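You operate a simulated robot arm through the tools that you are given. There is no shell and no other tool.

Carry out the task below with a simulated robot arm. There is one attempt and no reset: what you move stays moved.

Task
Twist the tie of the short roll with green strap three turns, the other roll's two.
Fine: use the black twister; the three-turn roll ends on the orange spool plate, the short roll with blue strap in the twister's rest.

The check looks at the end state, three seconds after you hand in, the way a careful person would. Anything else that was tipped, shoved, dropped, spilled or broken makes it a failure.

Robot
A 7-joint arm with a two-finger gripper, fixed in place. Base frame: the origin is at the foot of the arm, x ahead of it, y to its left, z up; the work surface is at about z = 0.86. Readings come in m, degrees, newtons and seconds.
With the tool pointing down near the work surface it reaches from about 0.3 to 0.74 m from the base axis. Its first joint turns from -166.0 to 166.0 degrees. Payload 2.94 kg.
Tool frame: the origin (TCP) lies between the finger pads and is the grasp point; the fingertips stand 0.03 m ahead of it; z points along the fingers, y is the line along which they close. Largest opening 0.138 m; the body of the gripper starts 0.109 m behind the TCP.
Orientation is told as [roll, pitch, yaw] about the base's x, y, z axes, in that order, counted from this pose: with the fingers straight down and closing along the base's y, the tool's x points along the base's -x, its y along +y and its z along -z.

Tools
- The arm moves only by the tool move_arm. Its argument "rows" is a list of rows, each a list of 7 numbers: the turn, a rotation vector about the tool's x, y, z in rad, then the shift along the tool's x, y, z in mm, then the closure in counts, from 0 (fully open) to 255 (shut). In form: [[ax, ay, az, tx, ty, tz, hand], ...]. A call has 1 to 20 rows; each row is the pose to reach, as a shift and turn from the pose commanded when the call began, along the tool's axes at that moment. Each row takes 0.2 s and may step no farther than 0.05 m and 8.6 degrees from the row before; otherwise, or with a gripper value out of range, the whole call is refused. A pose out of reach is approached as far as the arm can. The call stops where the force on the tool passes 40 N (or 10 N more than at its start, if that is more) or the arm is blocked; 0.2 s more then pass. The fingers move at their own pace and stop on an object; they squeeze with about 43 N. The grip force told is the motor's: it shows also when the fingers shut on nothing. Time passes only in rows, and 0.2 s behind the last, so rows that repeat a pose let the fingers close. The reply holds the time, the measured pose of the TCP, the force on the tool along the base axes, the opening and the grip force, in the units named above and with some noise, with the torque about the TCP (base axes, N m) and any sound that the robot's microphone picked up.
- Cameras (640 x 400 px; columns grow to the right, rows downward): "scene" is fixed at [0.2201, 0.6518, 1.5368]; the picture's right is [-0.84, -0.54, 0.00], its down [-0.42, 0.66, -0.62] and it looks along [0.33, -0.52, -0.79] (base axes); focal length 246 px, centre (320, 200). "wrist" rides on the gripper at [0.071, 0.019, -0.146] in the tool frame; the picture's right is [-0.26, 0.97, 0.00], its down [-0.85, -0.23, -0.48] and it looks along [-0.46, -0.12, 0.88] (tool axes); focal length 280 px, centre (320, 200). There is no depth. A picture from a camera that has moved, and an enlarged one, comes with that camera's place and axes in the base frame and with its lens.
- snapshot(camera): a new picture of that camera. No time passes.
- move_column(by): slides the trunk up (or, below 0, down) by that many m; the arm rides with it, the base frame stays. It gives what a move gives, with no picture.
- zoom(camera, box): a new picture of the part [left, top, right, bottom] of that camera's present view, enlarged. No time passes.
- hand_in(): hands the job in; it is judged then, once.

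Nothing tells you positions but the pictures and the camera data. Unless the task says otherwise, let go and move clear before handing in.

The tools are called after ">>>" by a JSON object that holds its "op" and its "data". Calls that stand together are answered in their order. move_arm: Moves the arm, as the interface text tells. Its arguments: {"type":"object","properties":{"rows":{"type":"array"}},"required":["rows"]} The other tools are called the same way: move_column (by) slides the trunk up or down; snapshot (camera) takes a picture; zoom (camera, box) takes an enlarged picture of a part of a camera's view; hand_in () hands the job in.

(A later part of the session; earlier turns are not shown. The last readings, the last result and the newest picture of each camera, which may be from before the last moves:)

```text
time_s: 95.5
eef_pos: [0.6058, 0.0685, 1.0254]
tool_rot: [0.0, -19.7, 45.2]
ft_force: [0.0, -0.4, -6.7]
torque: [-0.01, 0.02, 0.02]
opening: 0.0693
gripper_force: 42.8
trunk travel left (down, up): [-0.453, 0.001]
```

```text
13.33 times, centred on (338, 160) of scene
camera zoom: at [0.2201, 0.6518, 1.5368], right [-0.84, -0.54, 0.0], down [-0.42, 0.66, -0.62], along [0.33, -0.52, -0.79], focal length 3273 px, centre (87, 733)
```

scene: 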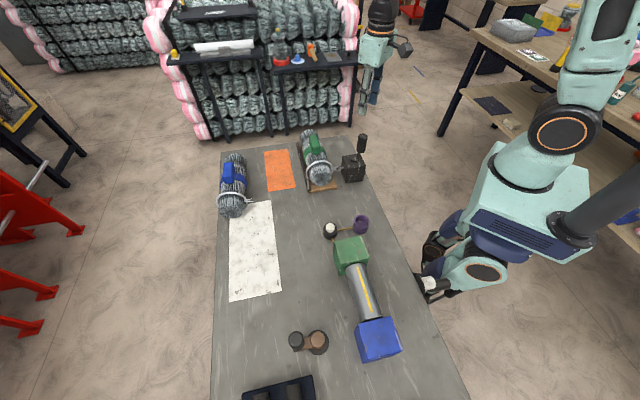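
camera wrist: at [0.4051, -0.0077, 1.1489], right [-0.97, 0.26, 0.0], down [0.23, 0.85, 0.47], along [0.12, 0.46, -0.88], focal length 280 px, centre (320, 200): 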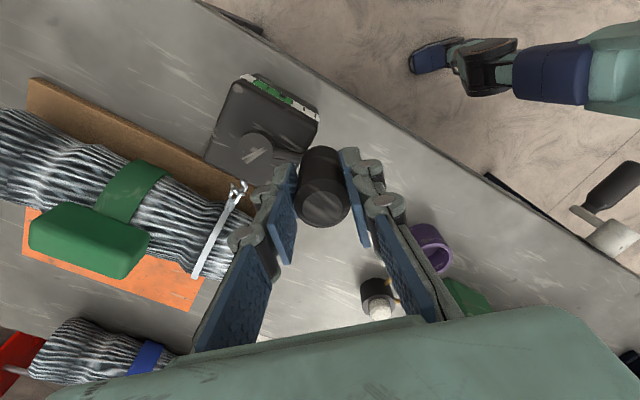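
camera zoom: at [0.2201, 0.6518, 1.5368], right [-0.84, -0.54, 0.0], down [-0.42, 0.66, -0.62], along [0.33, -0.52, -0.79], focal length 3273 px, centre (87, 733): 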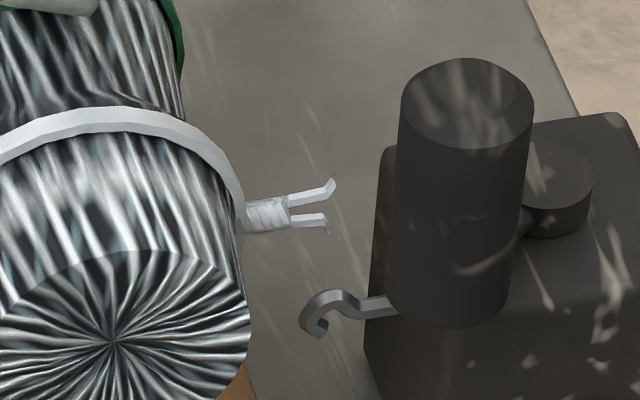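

The tie came off the hook cleanly with its twists intact, and the gauge returned to zero. Now I carry the green roll over to the orange plate.

>>> {"op": "move_arm", "data": {"rows": [[0, 0, 0, -11.9, 0, -32.9, 255], [0, 0, 0, -40, -3, -22, 255], [0, 0, 0, -75, -6, -10, 255], [0, 0, 0, -110, -10, 2, 255], [0, 0, 0, -147.8, -13.9, 16, 255]]}}

>>> {"op": "snapshot", "data": {"camera": "wrist"}}

>>> {"op": "zoom", "data": {"camera": "scene", "box": [220, 100, 360, 220]}}

```text
time_s: 96.7
eef_pos: [0.719, 0.1629, 1.0568]
tool_rot: [0.1, -19.4, 45.3]
ft_force: [0.6, 0.7, -8.0]
torque: [0.0, 0.05, -0.04]
opening: 0.069
gripper_force: 43.2
trunk travel left (down, up): [-0.453, 0.001]
```

```text
taken
camera wrist: at [0.624, 0.0952, 1.1705], right [-0.51, 0.85, 0.09], down [0.62, 0.29, 0.73], along [0.6, 0.43, -0.68], focal length 280 px, centre (320, 200)
```

wrist: 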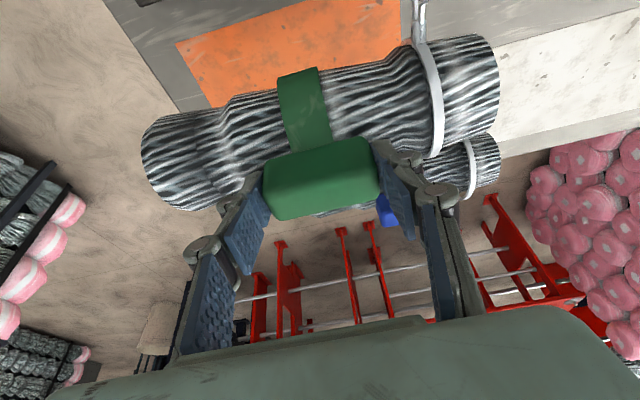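

```text
3.33 times, centred on (290, 160) of scene
camera zoom: at [0.2201, 0.6518, 1.5368], right [-0.84, -0.54, 0.0], down [-0.42, 0.66, -0.62], along [0.33, -0.52, -0.79], focal length 818 px, centre (420, 333)
```

zoom: 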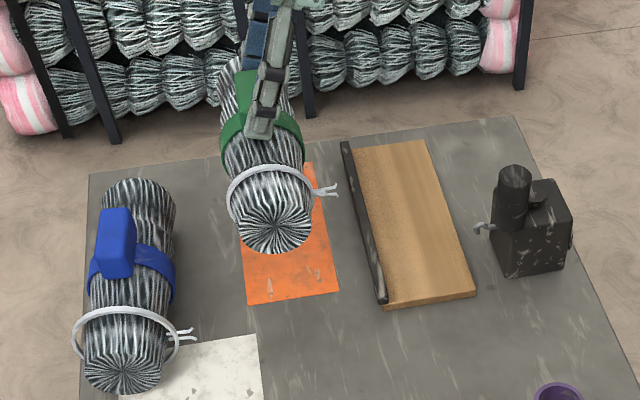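

Plate centre is (0.725, 0.163). I shift 4 mm along its length and lower toward the plate in stages.

>>> {"op": "move_arm", "data": {"rows": [[0, 0, 0, 0, -4.2, 0, 255], [0, 0, 0, 6.6, -4.2, 18.9, 255], [0, 0, 0, 13.3, -4.2, 37.7, 255], [0, 0, 0, 19.9, -4.2, 56.6, 255], [0, 0, 0, 23.3, -4.2, 66.0, 255]]}}

>>> {"op": "zoom", "data": {"camera": "scene", "box": [220, 100, 360, 220]}}

```text
time_s: 97.9
eef_pos: [0.7222, 0.161, 0.9898]
tool_rot: [0.1, -19.7, 45.3]
ft_force: [-0.2, 0.2, -7.2]
torque: [-0.03, 0.01, -0.01]
opening: 0.0692
gripper_force: 42.7
trunk travel left (down, up): [-0.453, 0.001]
```

```text
3.33 times, centred on (290, 160) of scene
camera zoom: at [0.2201, 0.6518, 1.5368], right [-0.84, -0.54, 0.0], down [-0.42, 0.66, -0.62], along [0.33, -0.52, -0.79], focal length 818 px, centre (420, 333)
```

zoom: 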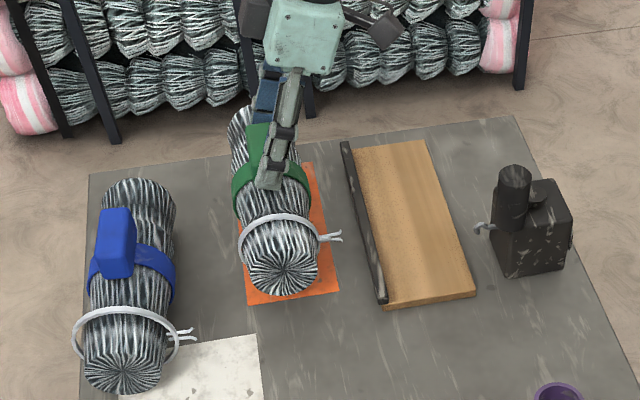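

>>> {"op": "move_arm", "data": {"rows": [[0, 0, 0, 1.4, 0, 3.8, 255], [0, 0, 0, 2.7, 0, 7.5, 255], [0, 0, 0, 3.4, 0, 9.4, 255]]}}

>>> {"op": "move_arm", "data": {"rows": [[0, 0, 0, 0.5, 0, 1.4, 255], [0, 0, 0, 1.0, 0, 2.8, 255]]}}

```text
time_s: 98.7
eef_pos: [0.7205, 0.1603, 0.9794]
tool_rot: [0.0, -19.6, 45.4]
ft_force: [-0.1, 0.1, -7.0]
torque: [-0.04, 0.04, -0.02]
opening: 0.0693
gripper_force: 43.2
trunk travel left (down, up): [-0.453, 0.001]
```

```text
time_s: 99.3
eef_pos: [0.7218, 0.1605, 0.9767]
tool_rot: [-0.1, -19.6, 45.2]
ft_force: [0.7, 0.5, -6.4]
torque: [-0.05, 0.05, -0.01]
opening: 0.069
gripper_force: 43.1
trunk travel left (down, up): [-0.453, 0.001]
```

>>> {"op": "move_arm", "data": {"rows": [[0, 0, 0, 0.4, 0, 1.0, 255], [0, 0, 0, 0.7, 0, 1.9, 255]]}}

```text
time_s: 99.9
eef_pos: [0.7206, 0.16, 0.9739]
tool_rot: [0.1, -19.7, 45.3]
ft_force: [0.1, 0.2, -5.9]
torque: [-0.03, 0.01, -0.02]
opening: 0.0695
gripper_force: 43.6
trunk travel left (down, up): [-0.453, 0.001]
```

>>> {"op": "move_arm", "data": {"rows": [[0, 0, 0, 0.35, 0, 0.95, 255], [0, 0, 0, 0.35, 0, 0.95, 255]]}}

```text
time_s: 100.5
eef_pos: [0.7212, 0.1598, 0.9736]
tool_rot: [0.1, -19.7, 45.3]
ft_force: [-0.1, -0.1, -6.4]
torque: [-0.04, -0.05, 0.01]
opening: 0.0693
gripper_force: 43.0
trunk travel left (down, up): [-0.453, 0.001]
```

>>> {"op": "move_arm", "data": {"rows": [[0, 0, 0, 0.35, 0, 0.95, 255], [0, 0, 0, 0.7, 0, 1.9, 255]]}}

>>> {"op": "zoom", "data": {"camera": "scene", "box": [240, 130, 330, 210]}}

```text
time_s: 101.1
eef_pos: [0.7208, 0.1589, 0.9744]
tool_rot: [0.0, -19.9, 45.4]
ft_force: [-2.3, -1.5, 2.6]
torque: [0.0, 0.52, 0.12]
opening: 0.0692
gripper_force: 43.0
trunk travel left (down, up): [-0.453, 0.001]
```

```text
5.00 times, centred on (285, 170) of scene
camera zoom: at [0.2201, 0.6518, 1.5368], right [-0.84, -0.54, 0.0], down [-0.42, 0.66, -0.62], along [0.33, -0.52, -0.79], focal length 1228 px, centre (495, 350)
```

zoom: 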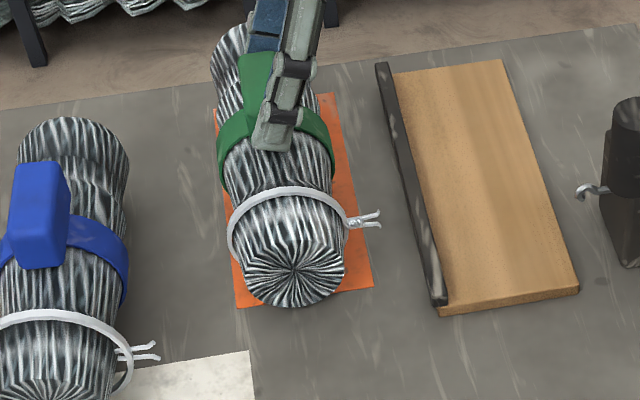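

The plate has taken the weight. I ease off, open, and withdraw along the tool axis.

>>> {"op": "move_arm", "data": {"rows": [[0, 0, 0, -0.1, 0, -0.3, 255], [0, 0, 0, -0.1, 0, -0.3, 190], [0, 0, 0, -0.1, 0, -0.3, 130], [0, 0, 0, -0.1, 0, -0.3, 75], [0, 0, 0, -0.1, 0, -0.3, 75], [0, 0, 0, -0.1, 0, -15, 75], [0, 0, 0, -0.1, 0, -50, 75], [0, 0, 0, -0.1, 0, -90, 75]]}}

>>> {"op": "zoom", "data": {"camera": "scene", "box": [220, 110, 360, 220]}}

>>> {"op": "snapshot", "data": {"camera": "wrist"}}

```text
time_s: 102.9
eef_pos: [0.698, 0.1384, 1.0576]
tool_rot: [0.0, -19.7, 45.3]
ft_force: [-0.3, 0.7, 0.1]
torque: [0.0, -0.01, -0.02]
opening: 0.0977
gripper_force: 0.1
trunk travel left (down, up): [-0.453, 0.001]
```

```text
3.64 times, centred on (290, 165) of scene
camera zoom: at [0.2201, 0.6518, 1.5368], right [-0.84, -0.54, 0.0], down [-0.42, 0.66, -0.62], along [0.33, -0.52, -0.79], focal length 893 px, centre (429, 327)
```

zoom: 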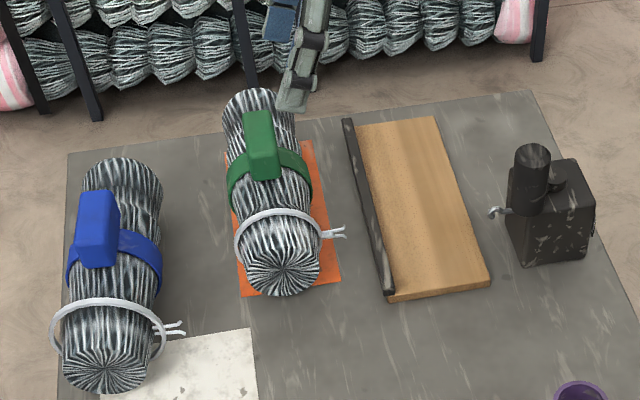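

```text
taken
camera wrist: at [0.6045, 0.069, 1.17], right [-0.51, 0.85, 0.09], down [0.61, 0.29, 0.73], along [0.6, 0.43, -0.67], focal length 280 px, centre (320, 200)
```

wrist: 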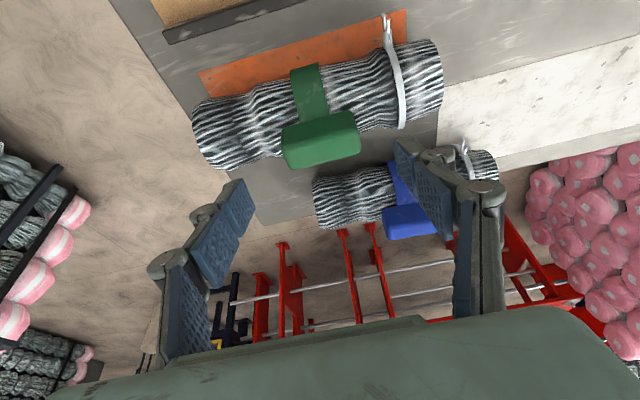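

Green roll rests centred on the orange plate. Next I move to get a good look at the blue roll.

>>> {"op": "move_arm", "data": {"rows": [[0, 0, 0, -13, 0, -38, 75], [0, 0, 0, -25, 35, -48, 75], [0, 0, 0, -37, 70, -57, 75], [0, 0, 0, -49, 105, -67, 75], [0, 0, 0, -60.7, 140.9, -76, 75]]}}

>>> {"op": "snapshot", "data": {"camera": "wrist"}}

>>> {"op": "zoom", "data": {"camera": "wrist", "box": [220, 40, 460, 200]}}

```text
time_s: 104.1
eef_pos: [0.6205, 0.2611, 1.15]
tool_rot: [-0.1, -19.8, 45.3]
ft_force: [0.3, 0.6, 0.6]
torque: [-0.01, -0.01, 0.0]
opening: 0.0975
gripper_force: 0.0
trunk travel left (down, up): [-0.453, 0.001]
```

```text
taken
camera wrist: at [0.5262, 0.1921, 1.2619], right [-0.51, 0.85, 0.09], down [0.61, 0.29, 0.73], along [0.6, 0.43, -0.67], focal length 280 px, centre (320, 200)
```

wrist: 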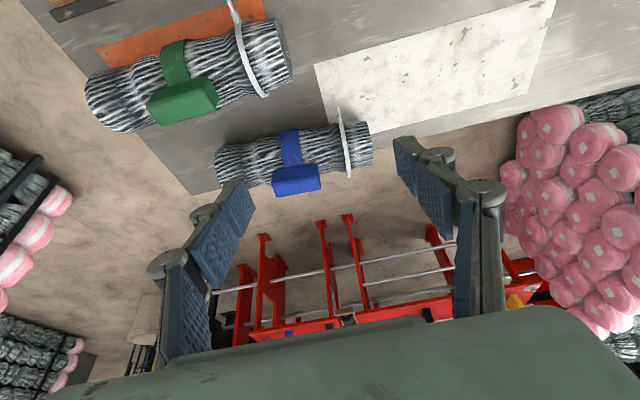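

```text
2.50 times, centred on (340, 120) of wrist
camera zoom: at [0.5262, 0.1921, 1.2619], right [-0.51, 0.85, 0.09], down [0.61, 0.29, 0.73], along [0.6, 0.43, -0.67], focal length 701 px, centre (270, 400)
```

zoom: 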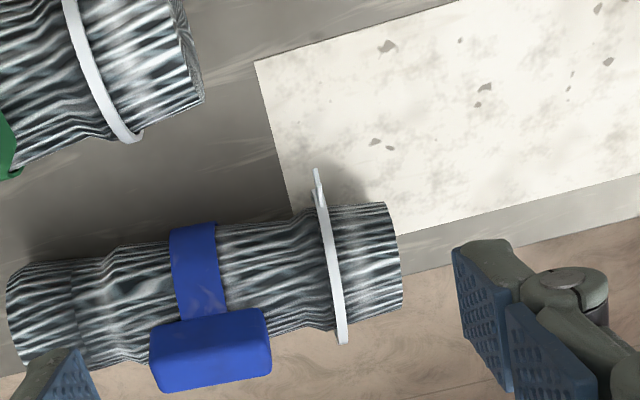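

Measured: blue block centre about (0.780, 0.335), roll axis at −50°. It is about 0.85 m out, so I'll tilt the tool to 40° outward about the closing line. First tilt in place, then move to a pre-grasp pose.

>>> {"op": "move_arm", "data": {"rows": [[0, -0.1175, 0, 0, 0, 0, 75], [0, -0.235, 0, 0, 0, 0, 75], [0, -0.3526, 0, 0, 0, 0, 75]]}}

>>> {"op": "move_arm", "data": {"rows": [[0.015, 0, 0.018, 1, -13, 32, 75], [0.03, 0, 0.036, 2, -26, 64, 75], [0.045, 0, 0.054, 3, -40, 96, 75], [0.0595, 0, 0.0709, 3.7, -53, 128, 75]]}}

>>> {"op": "snapshot", "data": {"camera": "wrist"}}

>>> {"op": "snapshot", "data": {"camera": "scene"}}

```text
time_s: 104.9
eef_pos: [0.6215, 0.2585, 1.1503]
tool_rot: [-0.1, -40.1, 45.4]
ft_force: [0.0, 0.0, -0.4]
torque: [0.01, 0.03, 0.01]
opening: 0.0973
gripper_force: 0.0
trunk travel left (down, up): [-0.453, 0.001]
```

```text
time_s: 105.9
eef_pos: [0.7176, 0.2802, 1.0492]
tool_rot: [-0.1, -40.0, 40.1]
ft_force: [0.4, 0.0, 0.4]
torque: [-0.03, 0.04, 0.03]
opening: 0.0976
gripper_force: 0.0
trunk travel left (down, up): [-0.453, 0.001]
```

```text
taken
camera wrist: at [0.5911, 0.1997, 1.1138], right [-0.47, 0.87, 0.17], down [0.41, 0.04, 0.91], along [0.78, 0.49, -0.38], focal length 280 px, centre (320, 200)
```

wrist: 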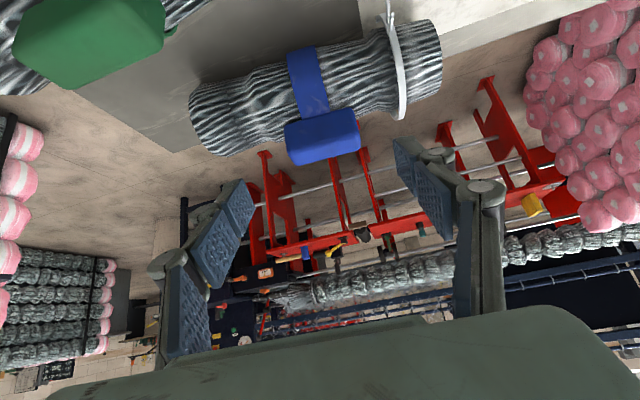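

```text
taken
```

scene: 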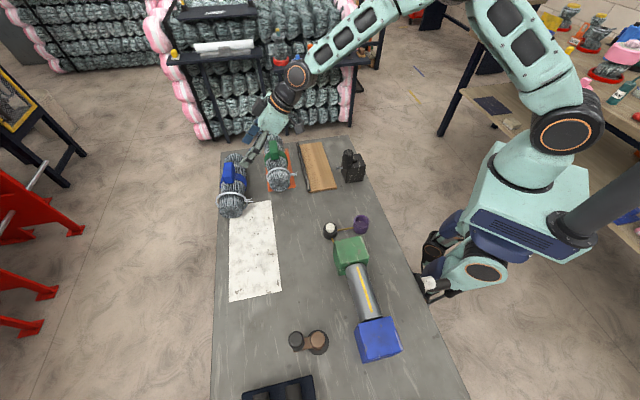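

>>> {"op": "zoom", "data": {"camera": "wrist", "box": [180, 10, 460, 190]}}

>>> {"op": "zoom", "data": {"camera": "scene", "box": [210, 125, 310, 225]}}

```text
2.22 times, centred on (320, 100) of wrist
camera zoom: at [0.5911, 0.1997, 1.1138], right [-0.47, 0.87, 0.17], down [0.41, 0.04, 0.91], along [0.78, 0.49, -0.38], focal length 623 px, centre (320, 422)
```

zoom: 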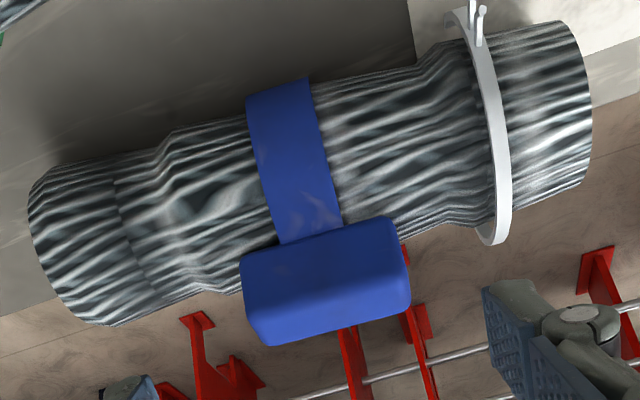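

```text
4.00 times, centred on (260, 175) of scene
camera zoom: at [0.2201, 0.6518, 1.5368], right [-0.84, -0.54, 0.0], down [-0.42, 0.66, -0.62], along [0.33, -0.52, -0.79], focal length 982 px, centre (560, 300)
```

zoom: 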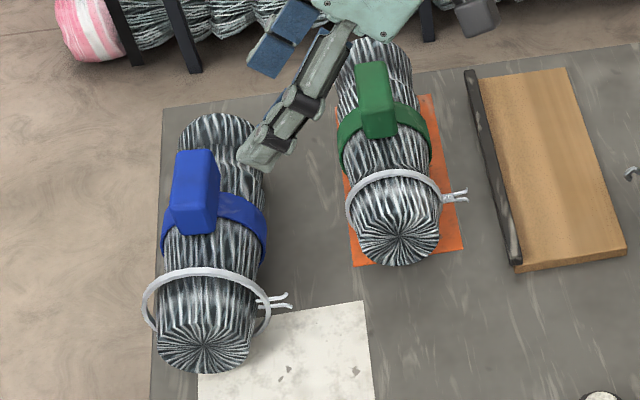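

The block is centred on the tool axis (within 2 mm). I advance along the tool axis in stages.

>>> {"op": "move_arm", "data": {"rows": [[0, 0, 0, -1, 1, 25, 75], [0, 0, 0, -2, 1.5, 50, 75], [0, 0, 0, -2, 1.5, 75, 75], [0, 0, 0, -2, 1.5, 88, 75]]}}

>>> {"op": "zoom", "data": {"camera": "wrist", "box": [180, 40, 480, 240]}}

>>> {"op": "zoom", "data": {"camera": "scene", "box": [210, 125, 310, 225]}}

```text
time_s: 106.9
eef_pos: [0.7593, 0.3174, 0.981]
tool_rot: [0.0, -40.0, 39.9]
ft_force: [-0.3, 0.7, -0.5]
torque: [-0.01, 0.03, -0.01]
opening: 0.0973
gripper_force: 0.0
trunk travel left (down, up): [-0.453, 0.001]
```

```text
2.00 times, centred on (330, 140) of wrist
camera zoom: at [0.634, 0.2378, 1.0477], right [-0.47, 0.87, 0.17], down [0.41, 0.05, 0.91], along [0.78, 0.49, -0.38], focal length 561 px, centre (300, 320)
```

zoom: 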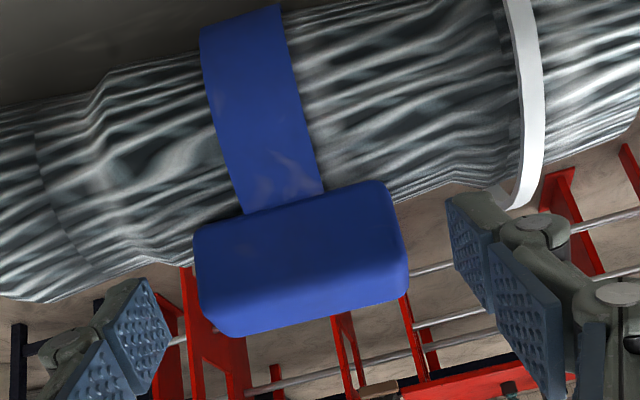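

```text
4.00 times, centred on (260, 175) of scene
camera zoom: at [0.2201, 0.6518, 1.5368], right [-0.84, -0.54, 0.0], down [-0.42, 0.66, -0.62], along [0.33, -0.52, -0.79], focal length 982 px, centre (560, 300)
```

zoom: 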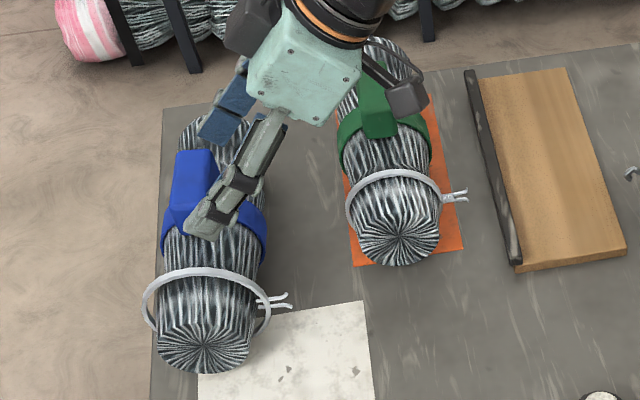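

>>> {"op": "move_arm", "data": {"rows": [[0, 0, 0, 0, 0, 6, 75], [0, 0, 0, 0, 0, 11, 75], [0, 0, 0, 0, 0, 13, 75]]}}

>>> {"op": "zoom", "data": {"camera": "wrist", "box": [180, 40, 480, 240]}}

```text
time_s: 107.7
eef_pos: [0.7644, 0.3216, 0.9735]
tool_rot: [0.0, -39.9, 40.0]
ft_force: [0.1, 0.5, 0.4]
torque: [-0.02, -0.02, -0.01]
opening: 0.0974
gripper_force: 0.0
trunk travel left (down, up): [-0.453, 0.001]
```

```text
2.00 times, centred on (330, 140) of wrist
camera zoom: at [0.6398, 0.2427, 1.0387], right [-0.47, 0.87, 0.17], down [0.41, 0.05, 0.91], along [0.78, 0.49, -0.38], focal length 561 px, centre (300, 320)
```

zoom: 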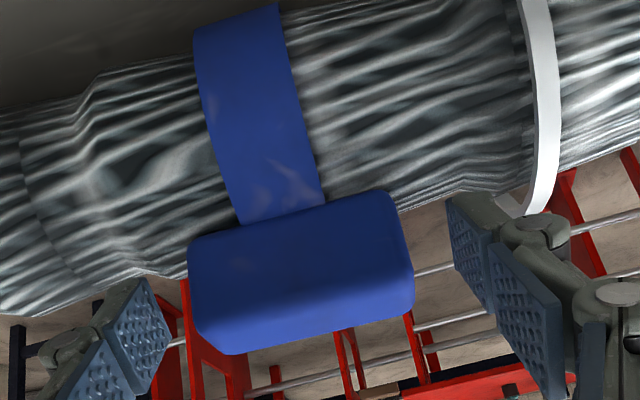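

>>> {"op": "move_arm", "data": {"rows": [[0, 0, 0, 0, 0, 1.5, 75], [0, 0, 0, 0, 0, 3, 75], [0, 0, 0, 0, 0, 3, 75]]}}

```text
time_s: 108.5
eef_pos: [0.7666, 0.3249, 0.9713]
tool_rot: [0.0, -40.0, 40.0]
ft_force: [0.4, 0.4, 0.7]
torque: [-0.01, -0.01, 0.0]
opening: 0.0974
gripper_force: 0.0
trunk travel left (down, up): [-0.453, 0.001]
```

No contact with the roll. I close on the blue block.

>>> {"op": "move_arm", "data": {"rows": [[0, 0, 0, 0, 0, 0, 160], [0, 0, 0, 0, 0, 0, 255], [0, 0, 0, 0, 0, 0, 255], [0, 0, 0, 0, 0, 0, 255]]}}

>>> {"op": "zoom", "data": {"camera": "wrist", "box": [180, 40, 480, 240]}}

>>> {"op": "zoom", "data": {"camera": "scene", "box": [210, 125, 310, 225]}}

```text
time_s: 109.5
eef_pos: [0.7675, 0.3239, 0.9712]
tool_rot: [-0.2, -40.0, 40.0]
ft_force: [0.1, -1.0, 1.4]
torque: [-0.3, -0.17, 0.26]
opening: 0.0694
gripper_force: 42.7
trunk travel left (down, up): [-0.453, 0.001]
```

```text
2.00 times, centred on (330, 140) of wrist
camera zoom: at [0.6414, 0.2438, 1.0366], right [-0.47, 0.87, 0.17], down [0.41, 0.05, 0.91], along [0.78, 0.49, -0.38], focal length 561 px, centre (300, 320)
```

zoom: 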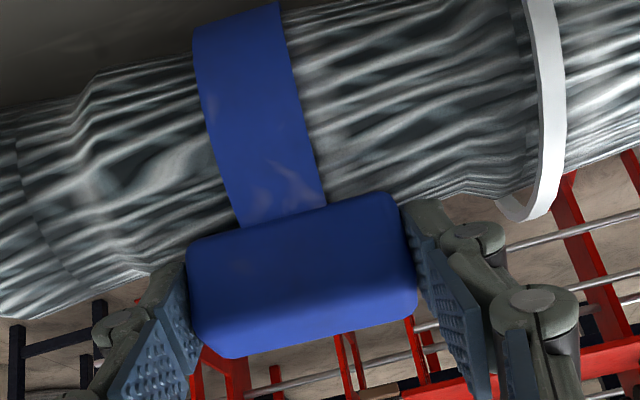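

```text
4.00 times, centred on (260, 175) of scene
camera zoom: at [0.2201, 0.6518, 1.5368], right [-0.84, -0.54, 0.0], down [-0.42, 0.66, -0.62], along [0.33, -0.52, -0.79], focal length 982 px, centre (560, 300)
```

zoom: 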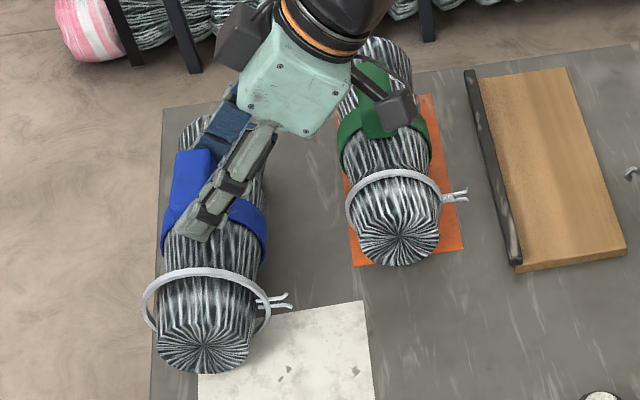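

>>> {"op": "move_arm", "data": {"rows": [[0, 0, 0, -3.2, 0, -3.8, 255], [0, 0, 0, -9.6, 0, -11.5, 255], [0, 0, 0, -19.3, 0, -23, 255], [0, 0, 0, -25.7, 0, -30.6, 255]]}}

>>> {"op": "snapshot", "data": {"camera": "wrist"}}

>>> {"op": "snapshot", "data": {"camera": "scene"}}

```text
time_s: 110.5
eef_pos: [0.7669, 0.3234, 1.0099]
tool_rot: [0.1, -39.9, 40.0]
ft_force: [-1.1, -0.6, -6.3]
torque: [-0.04, 0.08, 0.01]
opening: 0.0693
gripper_force: 43.0
trunk travel left (down, up): [-0.453, 0.001]
```

```text
taken
camera wrist: at [0.6417, 0.2443, 1.0752], right [-0.47, 0.87, 0.17], down [0.41, 0.05, 0.91], along [0.78, 0.49, -0.38], focal length 280 px, centre (320, 200)
```

wrist: 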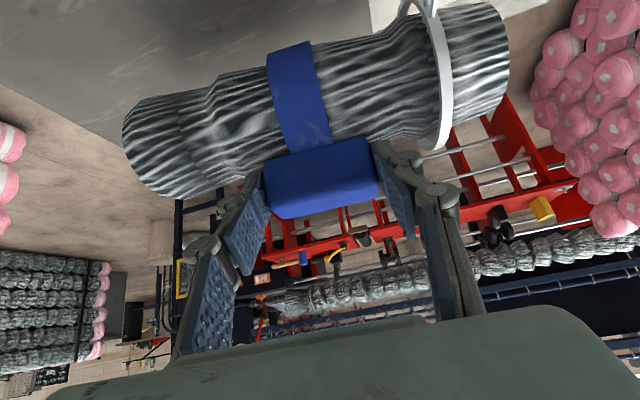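

```text
taken
```

scene: 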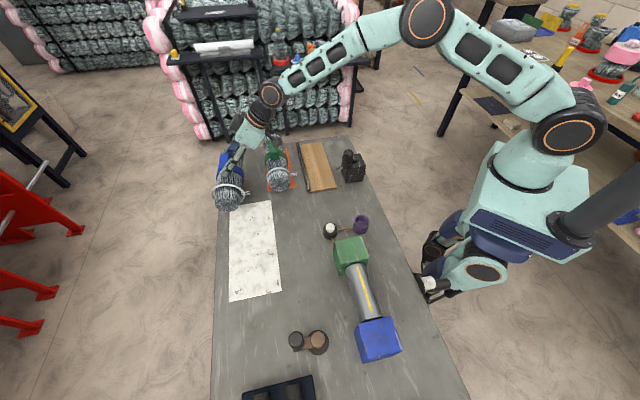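

Blue roll is lifted and held well. I raise it further and measure the tie tip's place in the tool frame.

>>> {"op": "move_arm", "data": {"rows": [[0, 0, 0, -21, 0, -25, 255], [0, 0, 0, -42, 0, -50, 255], [0, 0, 0, -63, 0, -75, 255], [0, 0, 0, -83.6, 0, -99.6, 255]]}}

>>> {"op": "zoom", "data": {"camera": "wrist", "box": [100, 0, 540, 230]}}

>>> {"op": "zoom", "data": {"camera": "wrist", "box": [360, 0, 480, 80]}}

```text
time_s: 111.5
eef_pos: [0.7667, 0.3241, 1.1405]
tool_rot: [0.0, -39.9, 40.2]
ft_force: [-1.2, -0.1, -7.3]
torque: [-0.06, 0.09, -0.01]
opening: 0.0695
gripper_force: 42.5
trunk travel left (down, up): [-0.453, 0.001]
```

```text
1.45 times, centred on (320, 115) of wrist
camera zoom: at [0.6416, 0.2444, 1.2064], right [-0.47, 0.87, 0.17], down [0.41, 0.05, 0.91], along [0.78, 0.49, -0.38], focal length 408 px, centre (320, 324)
```

zoom: 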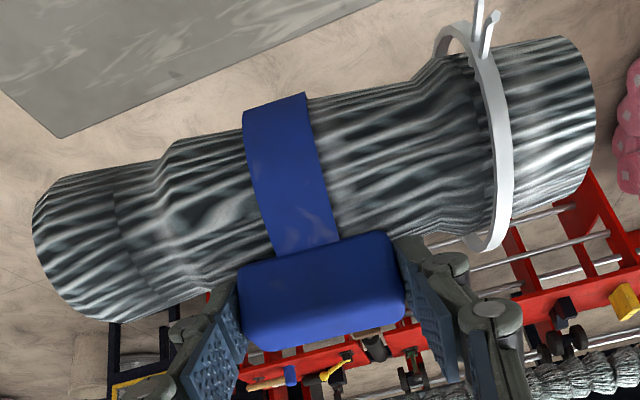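

```text
5.00 times, centred on (420, 40) of wrist
camera zoom: at [0.6416, 0.2444, 1.2064], right [-0.47, 0.87, 0.17], down [0.41, 0.05, 0.91], along [0.78, 0.49, -0.38], focal length 1402 px, centre (-180, 1000)
```

zoom: 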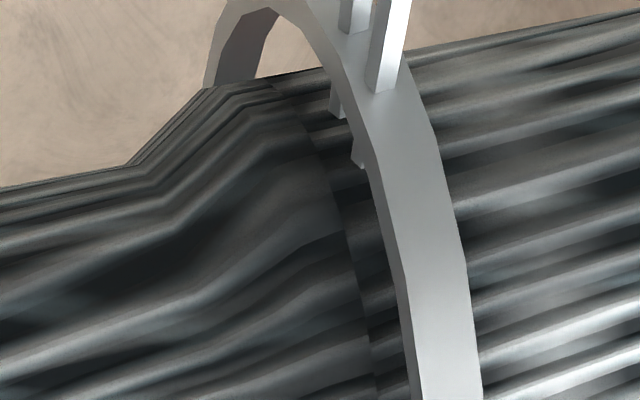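

The tie tip sits at y≈+0.080, 0.049 inward and 0.0705 below the TCP. I carry the blue roll over the green one (well above it) to the rest, turning 5° on the way.

>>> {"op": "move_arm", "data": {"rows": [[-0.008, 0, -0.01, 29, -12.5, -24.4, 255], [-0.017, 0, -0.02, 58, -25, -48.9, 255], [-0.0255, 0, -0.0304, 88, -37.6, -73.3, 255], [-0.034, 0, -0.0405, 117, -50, -97.7, 255], [-0.0425, 0, -0.0506, 146, -62.6, -122, 255], [-0.051, 0, -0.0608, 175, -75, -146.6, 255], [-0.0595, 0, -0.0709, 204.5, -87.7, -171, 255]]}}

>>> {"op": "snapshot", "data": {"camera": "scene"}}

>>> {"op": "snapshot", "data": {"camera": "wrist"}}

```text
time_s: 113.1
eef_pos: [0.6206, 0.0848, 1.1389]
tool_rot: [0.0, -40.0, 45.3]
ft_force: [-0.6, -0.4, -6.8]
torque: [-0.03, 0.04, -0.02]
opening: 0.0694
gripper_force: 42.8
trunk travel left (down, up): [-0.453, 0.001]
```

```text
taken
```

scene: 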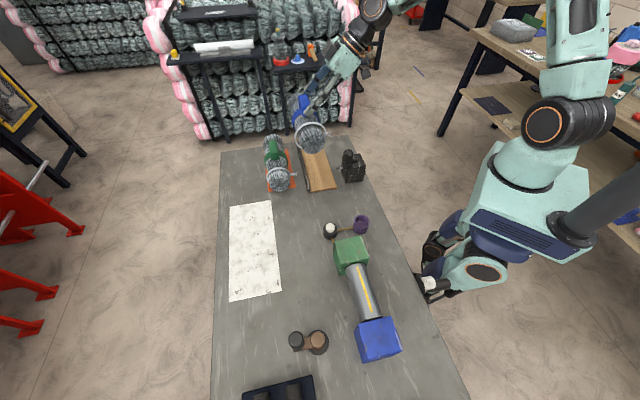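

```text
taken
camera wrist: at [0.5027, -0.0067, 1.2049], right [-0.55, 0.82, 0.17], down [0.41, 0.08, 0.91], along [0.73, 0.56, -0.38], focal length 280 px, centre (320, 200)
```

wrist: 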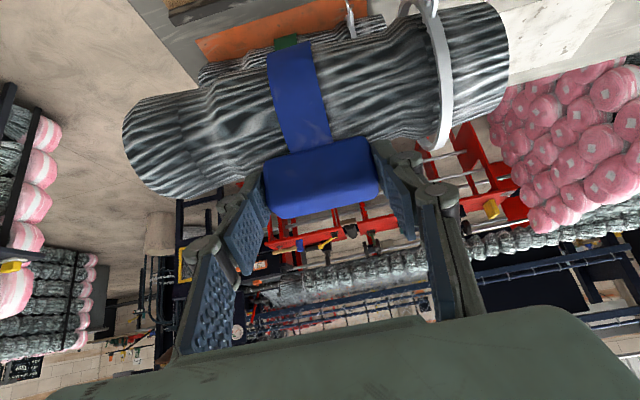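

>>> {"op": "move_arm", "data": {"rows": [[0, 0, 0, 28.6, 0, 19.1, 255], [0, 0, 0, 57.1, 0, 38.2, 255], [0, 0, 0, 85.7, 0.2, 57.3, 255]]}}

>>> {"op": "zoom", "data": {"camera": "scene", "box": [280, 110, 380, 200]}}

>>> {"op": "zoom", "data": {"camera": "scene", "box": [315, 145, 360, 180]}}

```text
time_s: 113.9
eef_pos: [0.5996, 0.0632, 1.0393]
tool_rot: [0.0, -39.8, 45.2]
ft_force: [0.3, -0.5, -6.8]
torque: [-0.06, 0.08, 0.03]
opening: 0.0694
gripper_force: 43.0
trunk travel left (down, up): [-0.453, 0.001]
```

```text
4.44 times, centred on (330, 155) of scene
camera zoom: at [0.2201, 0.6518, 1.5368], right [-0.84, -0.54, 0.0], down [-0.42, 0.66, -0.62], along [0.33, -0.52, -0.79], focal length 1091 px, centre (276, 400)
```

zoom: 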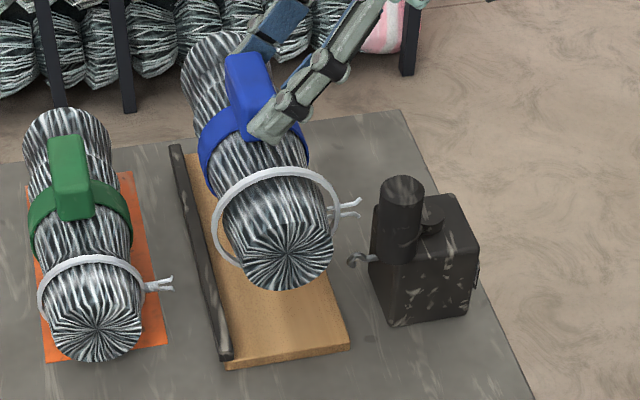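

```text
11.43 times, centred on (338, 162) of scene
camera zoom: at [0.2201, 0.6518, 1.5368], right [-0.84, -0.54, 0.0], down [-0.42, 0.66, -0.62], along [0.33, -0.52, -0.79], focal length 2806 px, centre (120, 629)
```

zoom: 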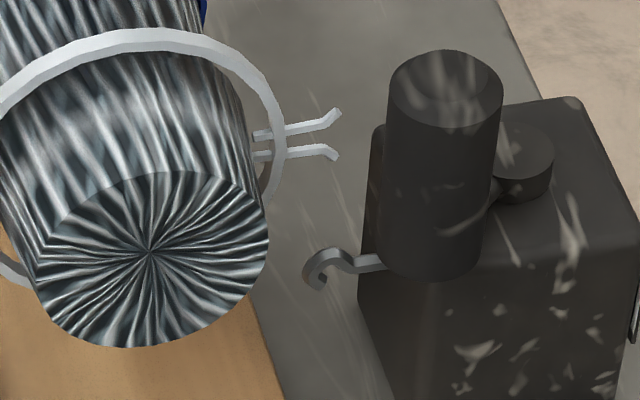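

Prongs are predicted to land around the hook just as the green ones did. I lower in stages.

>>> {"op": "move_arm", "data": {"rows": [[0, 0, 0, 10.3, 0, 12.3, 255], [0, 0, 0, 20.6, 0, 24.5, 255], [0, 0, 0, 28.3, 0, 33.7, 255], [0, 0, 0, 31.5, 0, 37.5, 255]]}}

>>> {"op": "zoom", "data": {"camera": "scene", "box": [325, 155, 355, 180]}}

>>> {"op": "zoom", "data": {"camera": "scene", "box": [290, 120, 370, 200]}}

```text
time_s: 114.9
eef_pos: [0.5995, 0.0647, 0.9921]
tool_rot: [0.0, -40.0, 45.2]
ft_force: [1.3, 0.9, -8.2]
torque: [-0.08, 0.08, -0.03]
opening: 0.0694
gripper_force: 43.4
trunk travel left (down, up): [-0.453, 0.001]
```

```text
16.00 times, centred on (340, 168) of scene
camera zoom: at [0.2201, 0.6518, 1.5368], right [-0.84, -0.54, 0.0], down [-0.42, 0.66, -0.62], along [0.33, -0.52, -0.79], focal length 3928 px, centre (0, 720)
```

zoom: 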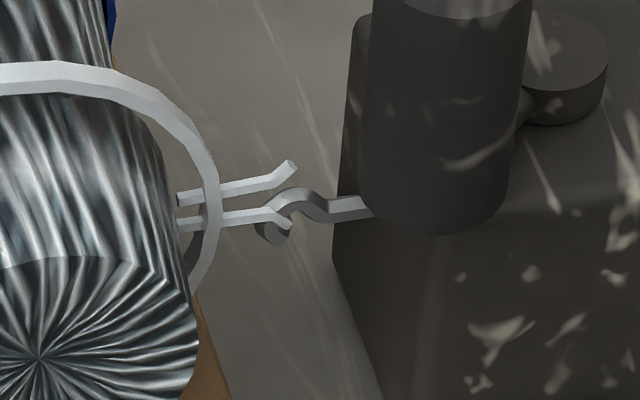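

```text
5.00 times, centred on (330, 160) of scene
camera zoom: at [0.2201, 0.6518, 1.5368], right [-0.84, -0.54, 0.0], down [-0.42, 0.66, -0.62], along [0.33, -0.52, -0.79], focal length 1228 px, centre (270, 400)
```

zoom: 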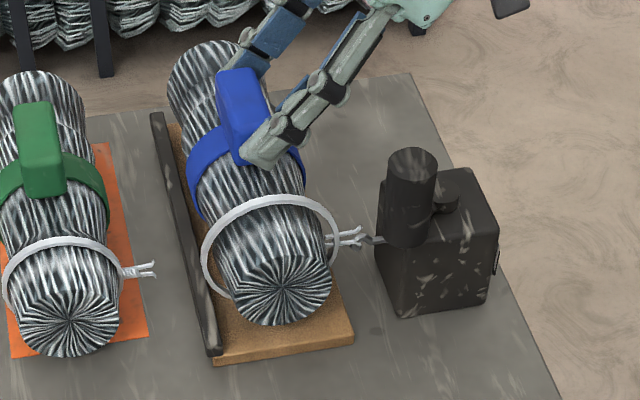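

I nudge 2 mm along the board so the hook sits centred between the prongs, then finish lowering with contact sensing.

>>> {"op": "move_arm", "data": {"rows": [[0, 0, 0, 0, -2, 0, 255], [0, 0, 0, 1.9, -2, 2.3, 255], [0, 0, 0, 3.2, -2, 3.8, 255]]}}

>>> {"op": "zoom", "data": {"camera": "scene", "box": [325, 155, 355, 180]}}

```text
time_s: 115.7
eef_pos: [0.6011, 0.0641, 0.9871]
tool_rot: [0.1, -39.9, 45.3]
ft_force: [-0.1, -0.1, -5.5]
torque: [-0.08, 0.05, -0.04]
opening: 0.0695
gripper_force: 42.5
trunk travel left (down, up): [-0.453, 0.001]
```

```text
16.00 times, centred on (340, 168) of scene
camera zoom: at [0.2201, 0.6518, 1.5368], right [-0.84, -0.54, 0.0], down [-0.42, 0.66, -0.62], along [0.33, -0.52, -0.79], focal length 3928 px, centre (0, 720)
```

zoom: 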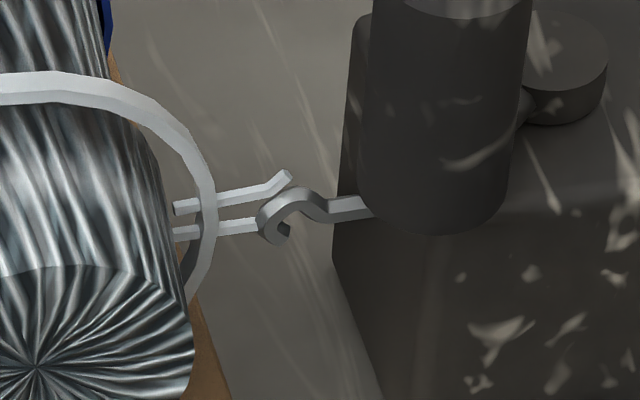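

>>> {"op": "move_arm", "data": {"rows": [[0, 0, 0, 0.9, 0, 1.1, 255], [0, 0, 0, 1.6, 0, 1.9, 255]]}}

>>> {"op": "move_arm", "data": {"rows": [[0, 0, 0, 0.6, 0, 0.8, 255], [0, 0, 0, 0.9, 0, 1.1, 255]]}}

```text
time_s: 116.3
eef_pos: [0.6, 0.0636, 0.9847]
tool_rot: [0.1, -39.9, 45.2]
ft_force: [-0.3, -0.2, -7.0]
torque: [-0.09, 0.08, 0.02]
opening: 0.0695
gripper_force: 42.8
trunk travel left (down, up): [-0.453, 0.001]
```

```text
time_s: 116.9
eef_pos: [0.5997, 0.0641, 0.9835]
tool_rot: [-0.1, -40.0, 45.3]
ft_force: [-0.2, 0.8, -3.9]
torque: [-0.26, -0.15, -0.07]
opening: 0.0691
gripper_force: 43.3
trunk travel left (down, up): [-0.453, 0.001]
```

>>> {"op": "move_arm", "data": {"rows": [[0, 0, 0, 0.4, 0, 0.5, 255], [0, 0, 0, 0.4, 0, 0.5, 255]]}}

>>> {"op": "zoom", "data": {"camera": "scene", "box": [325, 155, 355, 180]}}

>>> {"op": "zoom", "data": {"camera": "scene", "box": [290, 120, 370, 200]}}

```text
time_s: 117.5
eef_pos: [0.6011, 0.064, 0.9832]
tool_rot: [-0.2, -40.0, 45.4]
ft_force: [-2.1, -0.4, 0.6]
torque: [-0.69, -0.42, -0.12]
opening: 0.0695
gripper_force: 43.0
trunk travel left (down, up): [-0.453, 0.001]
```

```text
16.00 times, centred on (340, 168) of scene
camera zoom: at [0.2201, 0.6518, 1.5368], right [-0.84, -0.54, 0.0], down [-0.42, 0.66, -0.62], along [0.33, -0.52, -0.79], focal length 3928 px, centre (0, 720)
```

zoom: 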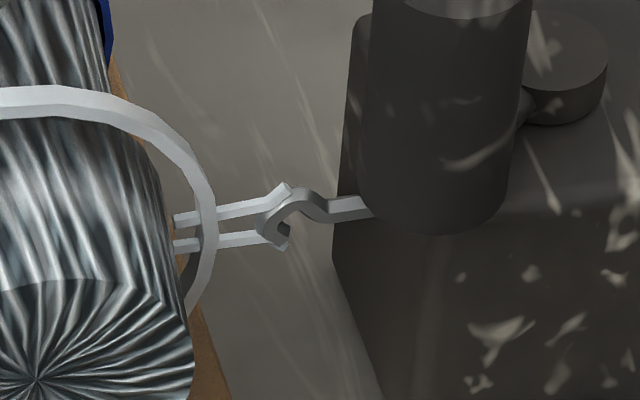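

```text
5.00 times, centred on (330, 160) of scene
camera zoom: at [0.2201, 0.6518, 1.5368], right [-0.84, -0.54, 0.0], down [-0.42, 0.66, -0.62], along [0.33, -0.52, -0.79], focal length 1228 px, centre (270, 400)
```

zoom: 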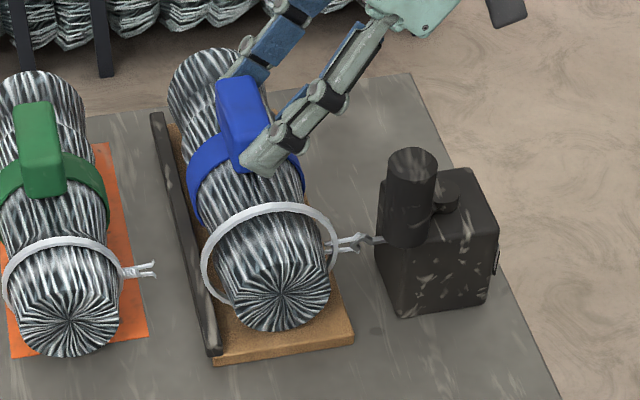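

The blue roll is down with the hook between its prongs. I release and withdraw along the tool axis.

>>> {"op": "move_arm", "data": {"rows": [[0, 0, 0, 0, 0, 0, 200], [0, 0, 0, 0, 0, 0, 140], [0, 0, 0, 0, 0, 0, 75], [0, 0, 0, 0, 0, 0, 75]]}}

>>> {"op": "zoom", "data": {"camera": "scene", "box": [325, 155, 355, 180]}}

>>> {"op": "move_arm", "data": {"rows": [[0, 0, 0, 0, 0, -10, 75], [0, 0, 0, 0, 0, -35, 75], [0, 0, 0, 0, 0, -75, 75], [0, 0, 0, 0, 0, -115, 75], [0, 0, 0, 0, 0, -150, 75]]}}

>>> {"op": "zoom", "data": {"camera": "scene", "box": [280, 110, 380, 200]}}

```text
time_s: 118.5
eef_pos: [0.6007, 0.0637, 0.9829]
tool_rot: [0.1, -40.0, 45.3]
ft_force: [0.2, 0.3, -0.1]
torque: [0.01, -0.01, -0.04]
opening: 0.0976
gripper_force: 0.1
trunk travel left (down, up): [-0.453, 0.001]
```

```text
16.00 times, centred on (340, 168) of scene
camera zoom: at [0.2201, 0.6518, 1.5368], right [-0.84, -0.54, 0.0], down [-0.42, 0.66, -0.62], along [0.33, -0.52, -0.79], focal length 3928 px, centre (0, 720)
```

zoom: 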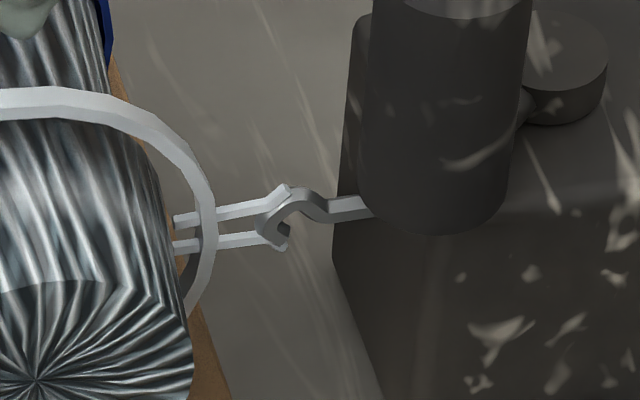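

```text
time_s: 119.7
eef_pos: [0.5303, -0.0045, 1.0982]
tool_rot: [0.1, -40.0, 45.4]
ft_force: [0.5, 0.3, -0.1]
torque: [0.0, 0.0, -0.02]
opening: 0.0975
gripper_force: 0.1
trunk travel left (down, up): [-0.453, 0.001]
```

```text
4.44 times, centred on (330, 155) of scene
camera zoom: at [0.2201, 0.6518, 1.5368], right [-0.84, -0.54, 0.0], down [-0.42, 0.66, -0.62], along [0.33, -0.52, -0.79], focal length 1091 px, centre (276, 400)
```

zoom: 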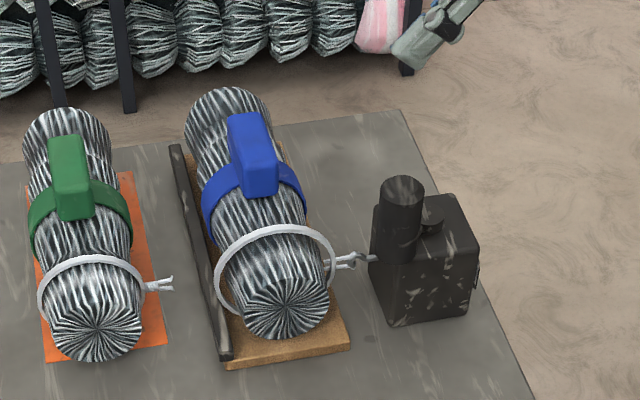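

Now I check the gauge's zero with the blue tie on the hook.

>>> {"op": "move_arm", "data": {"rows": [[0, 0, 0, 10, 0, -25, 100], [0, 0.07, 0, 35, 12, -55, 120], [0, 0.14, 0, 60, 25, -85, 144], [0, 0.24, 0, 90, 43, -110, 144], [0, 0.349, 0, 120.7, 61, -136.5, 144]]}}

>>> {"op": "snapshot", "data": {"camera": "wrist"}}

>>> {"op": "zoom", "data": {"camera": "wrist", "box": [305, 110, 385, 170]}}

```text
time_s: 120.9
eef_pos: [0.3612, -0.0906, 1.124]
tool_rot: [0.0, -19.9, 45.3]
ft_force: [1.0, -0.5, -0.4]
torque: [0.0, 0.0, 0.04]
opening: 0.06
gripper_force: 0.0
trunk travel left (down, up): [-0.453, 0.001]
```

```text
taken
camera wrist: at [0.2658, -0.1593, 1.2365], right [-0.51, 0.85, 0.09], down [0.61, 0.29, 0.74], along [0.6, 0.43, -0.67], focal length 280 px, centre (320, 200)
```

wrist: 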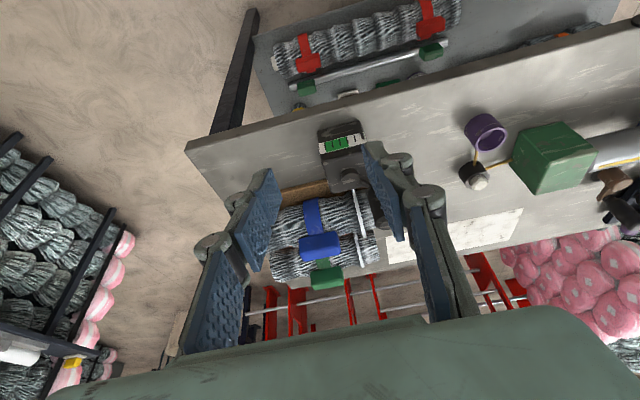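

```text
6.67 times, centred on (345, 140) of wrist
camera zoom: at [0.2658, -0.1593, 1.2365], right [-0.51, 0.85, 0.09], down [0.61, 0.29, 0.74], along [0.6, 0.43, -0.67], focal length 1869 px, centre (153, 600)
```

zoom: 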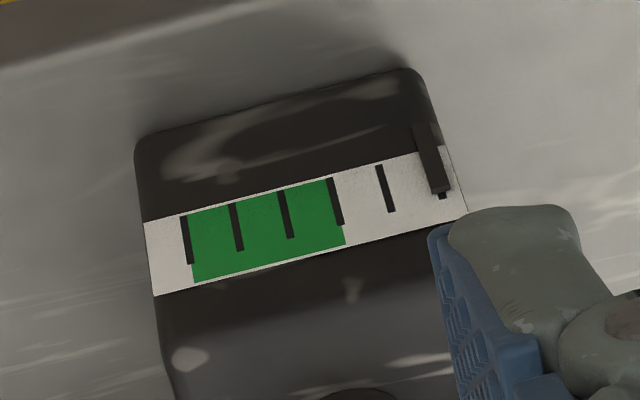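

The gauge reads zero. I return to the handle (now at 180° from its first position) for the blue roll's two turns, which is one full crank turn.

>>> {"op": "move_arm", "data": {"rows": [[0, 0.12, 0, 0, 0, 0, 144], [0, 0.24, 0, 0, 0, 0, 144], [0, 0.3473, 0, 0, 0, 0, 144]]}}

>>> {"op": "move_arm", "data": {"rows": [[0, 0, -0.13, -34, 8.5, 0, 144], [0, 0, -0.26, -67, 17, 0, 144], [0, 0, -0.39, -101, 25, 0, 144], [0, 0, -0.52, -135, 33, 0, 144], [0, 0, -0.65, -168, 41, 0, 144], [0, 0, -0.78, -203, 50, 0, 144]]}}

>>> {"op": "zoom", "data": {"camera": "wrist", "box": [240, 60, 400, 180]}}

```text
time_s: 121.7
eef_pos: [0.3621, -0.0898, 1.125]
tool_rot: [-0.1, 0.1, 45.3]
ft_force: [0.8, 0.5, 0.0]
torque: [0.0, 0.0, 0.02]
opening: 0.0599
gripper_force: 0.1
trunk travel left (down, up): [-0.453, 0.001]
```

```text
time_s: 123.1
eef_pos: [0.4704, 0.0898, 1.1243]
tool_rot: [0.0, -0.1, 90.1]
ft_force: [1.2, 1.1, -0.8]
torque: [-0.02, 0.02, 0.02]
opening: 0.0601
gripper_force: 0.1
trunk travel left (down, up): [-0.453, 0.001]
```

```text
3.33 times, centred on (320, 120) of wrist
camera zoom: at [0.4514, 0.0195, 1.2697], right [-0.97, 0.26, 0.0], down [0.23, 0.85, 0.48], along [0.12, 0.46, -0.88], focal length 935 px, centre (320, 467)
```

zoom: 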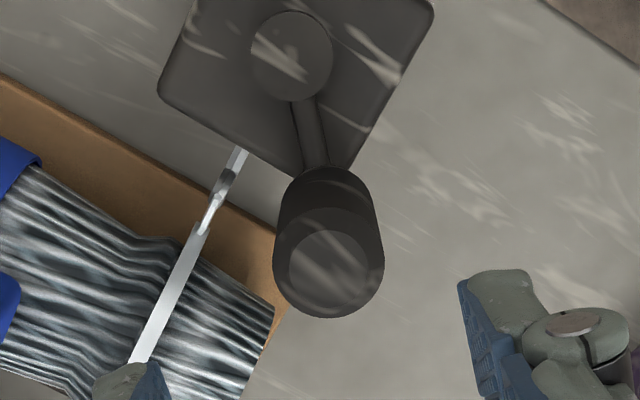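

>>> {"op": "move_arm", "data": {"rows": [[0, 0, 0, 0, 2, 40, 144], [0, 0, 0, 0, 2, 80, 144], [0, 0, 0, 0, 2, 105, 144], [0, 0, 0, 0, 2, 119.5, 144], [0, 0, 0, 0, 2, 119.5, 190], [0, 0, 0, 0, 2, 119.5, 255], [0, 0, 0, 0, 2, 119.5, 255], [0, 0, 0, 0, 2, 119.5, 255]]}}

>>> {"op": "zoom", "data": {"camera": "scene", "box": [325, 158, 350, 178]}}

```text
time_s: 124.9
eef_pos: [0.468, 0.09, 1.0054]
tool_rot: [0.0, -0.1, 90.0]
ft_force: [-1.4, 0.7, -2.4]
torque: [0.1, -0.02, 0.01]
opening: 0.0293
gripper_force: 45.1
trunk travel left (down, up): [-0.453, 0.001]
```

```text
16.00 times, centred on (338, 168) of scene
camera zoom: at [0.2201, 0.6518, 1.5368], right [-0.84, -0.54, 0.0], down [-0.42, 0.66, -0.62], along [0.33, -0.52, -0.79], focal length 3928 px, centre (40, 712)
```

zoom: 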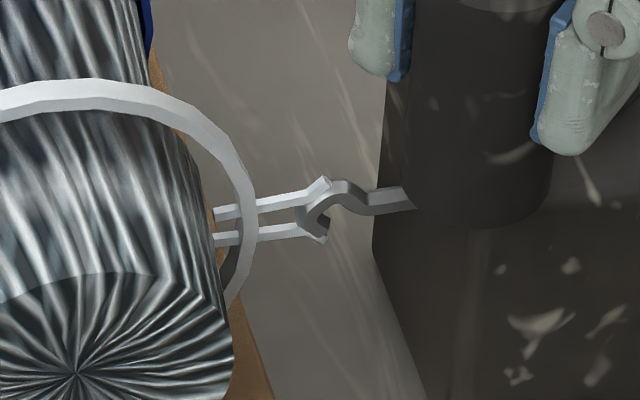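

I have the handle. I start the blue roll's twist, same direction, pausing early to see how the display steps.

>>> {"op": "move_arm", "data": {"rows": [[0, 0, 0, 1.7, -11.6, 0, 255], [0, 0, 0, 6.6, -23.6, 0, 255]]}}

>>> {"op": "zoom", "data": {"camera": "scene", "box": [325, 158, 350, 178]}}

>>> {"op": "move_arm", "data": {"rows": [[0, 0, 0, 7.9, -10.3, 0, 255], [0, 0, 0, 18.2, -18.2, 0, 255], [0, 0, 0, 30.2, -23.2, 0, 255]]}}

>>> {"op": "zoom", "data": {"camera": "scene", "box": [325, 158, 350, 178]}}

```text
time_s: 125.5
eef_pos: [0.4923, 0.0839, 1.007]
tool_rot: [0.0, -0.1, 90.0]
ft_force: [-0.6, 2.5, -5.5]
torque: [0.2, 0.15, 0.03]
opening: 0.0297
gripper_force: 44.8
trunk travel left (down, up): [-0.453, 0.001]
```

```text
16.00 times, centred on (338, 168) of scene
camera zoom: at [0.2201, 0.6518, 1.5368], right [-0.84, -0.54, 0.0], down [-0.42, 0.66, -0.62], along [0.33, -0.52, -0.79], focal length 3928 px, centre (40, 712)
```

zoom: 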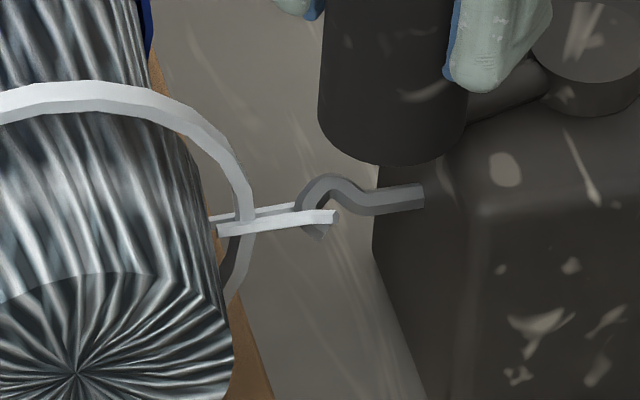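

```text
time_s: 126.3
eef_pos: [0.5147, 0.0515, 1.007]
tool_rot: [-0.1, 0.0, 90.0]
ft_force: [1.5, 1.3, -2.2]
torque: [0.39, -0.02, 0.03]
opening: 0.0298
gripper_force: 45.0
trunk travel left (down, up): [-0.453, 0.001]
```

```text
16.00 times, centred on (338, 168) of scene
camera zoom: at [0.2201, 0.6518, 1.5368], right [-0.84, -0.54, 0.0], down [-0.42, 0.66, -0.62], along [0.33, -0.52, -0.79], focal length 3928 px, centre (40, 712)
```

zoom: 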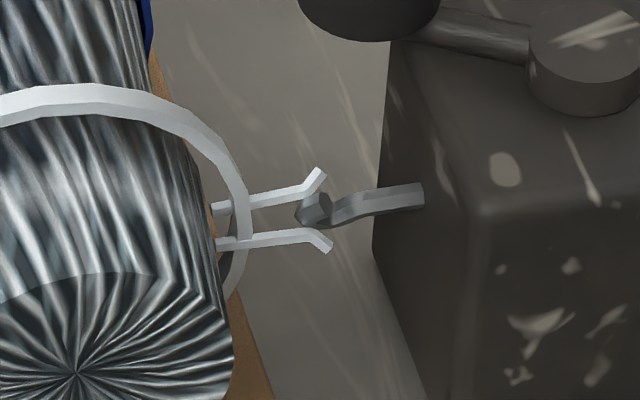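

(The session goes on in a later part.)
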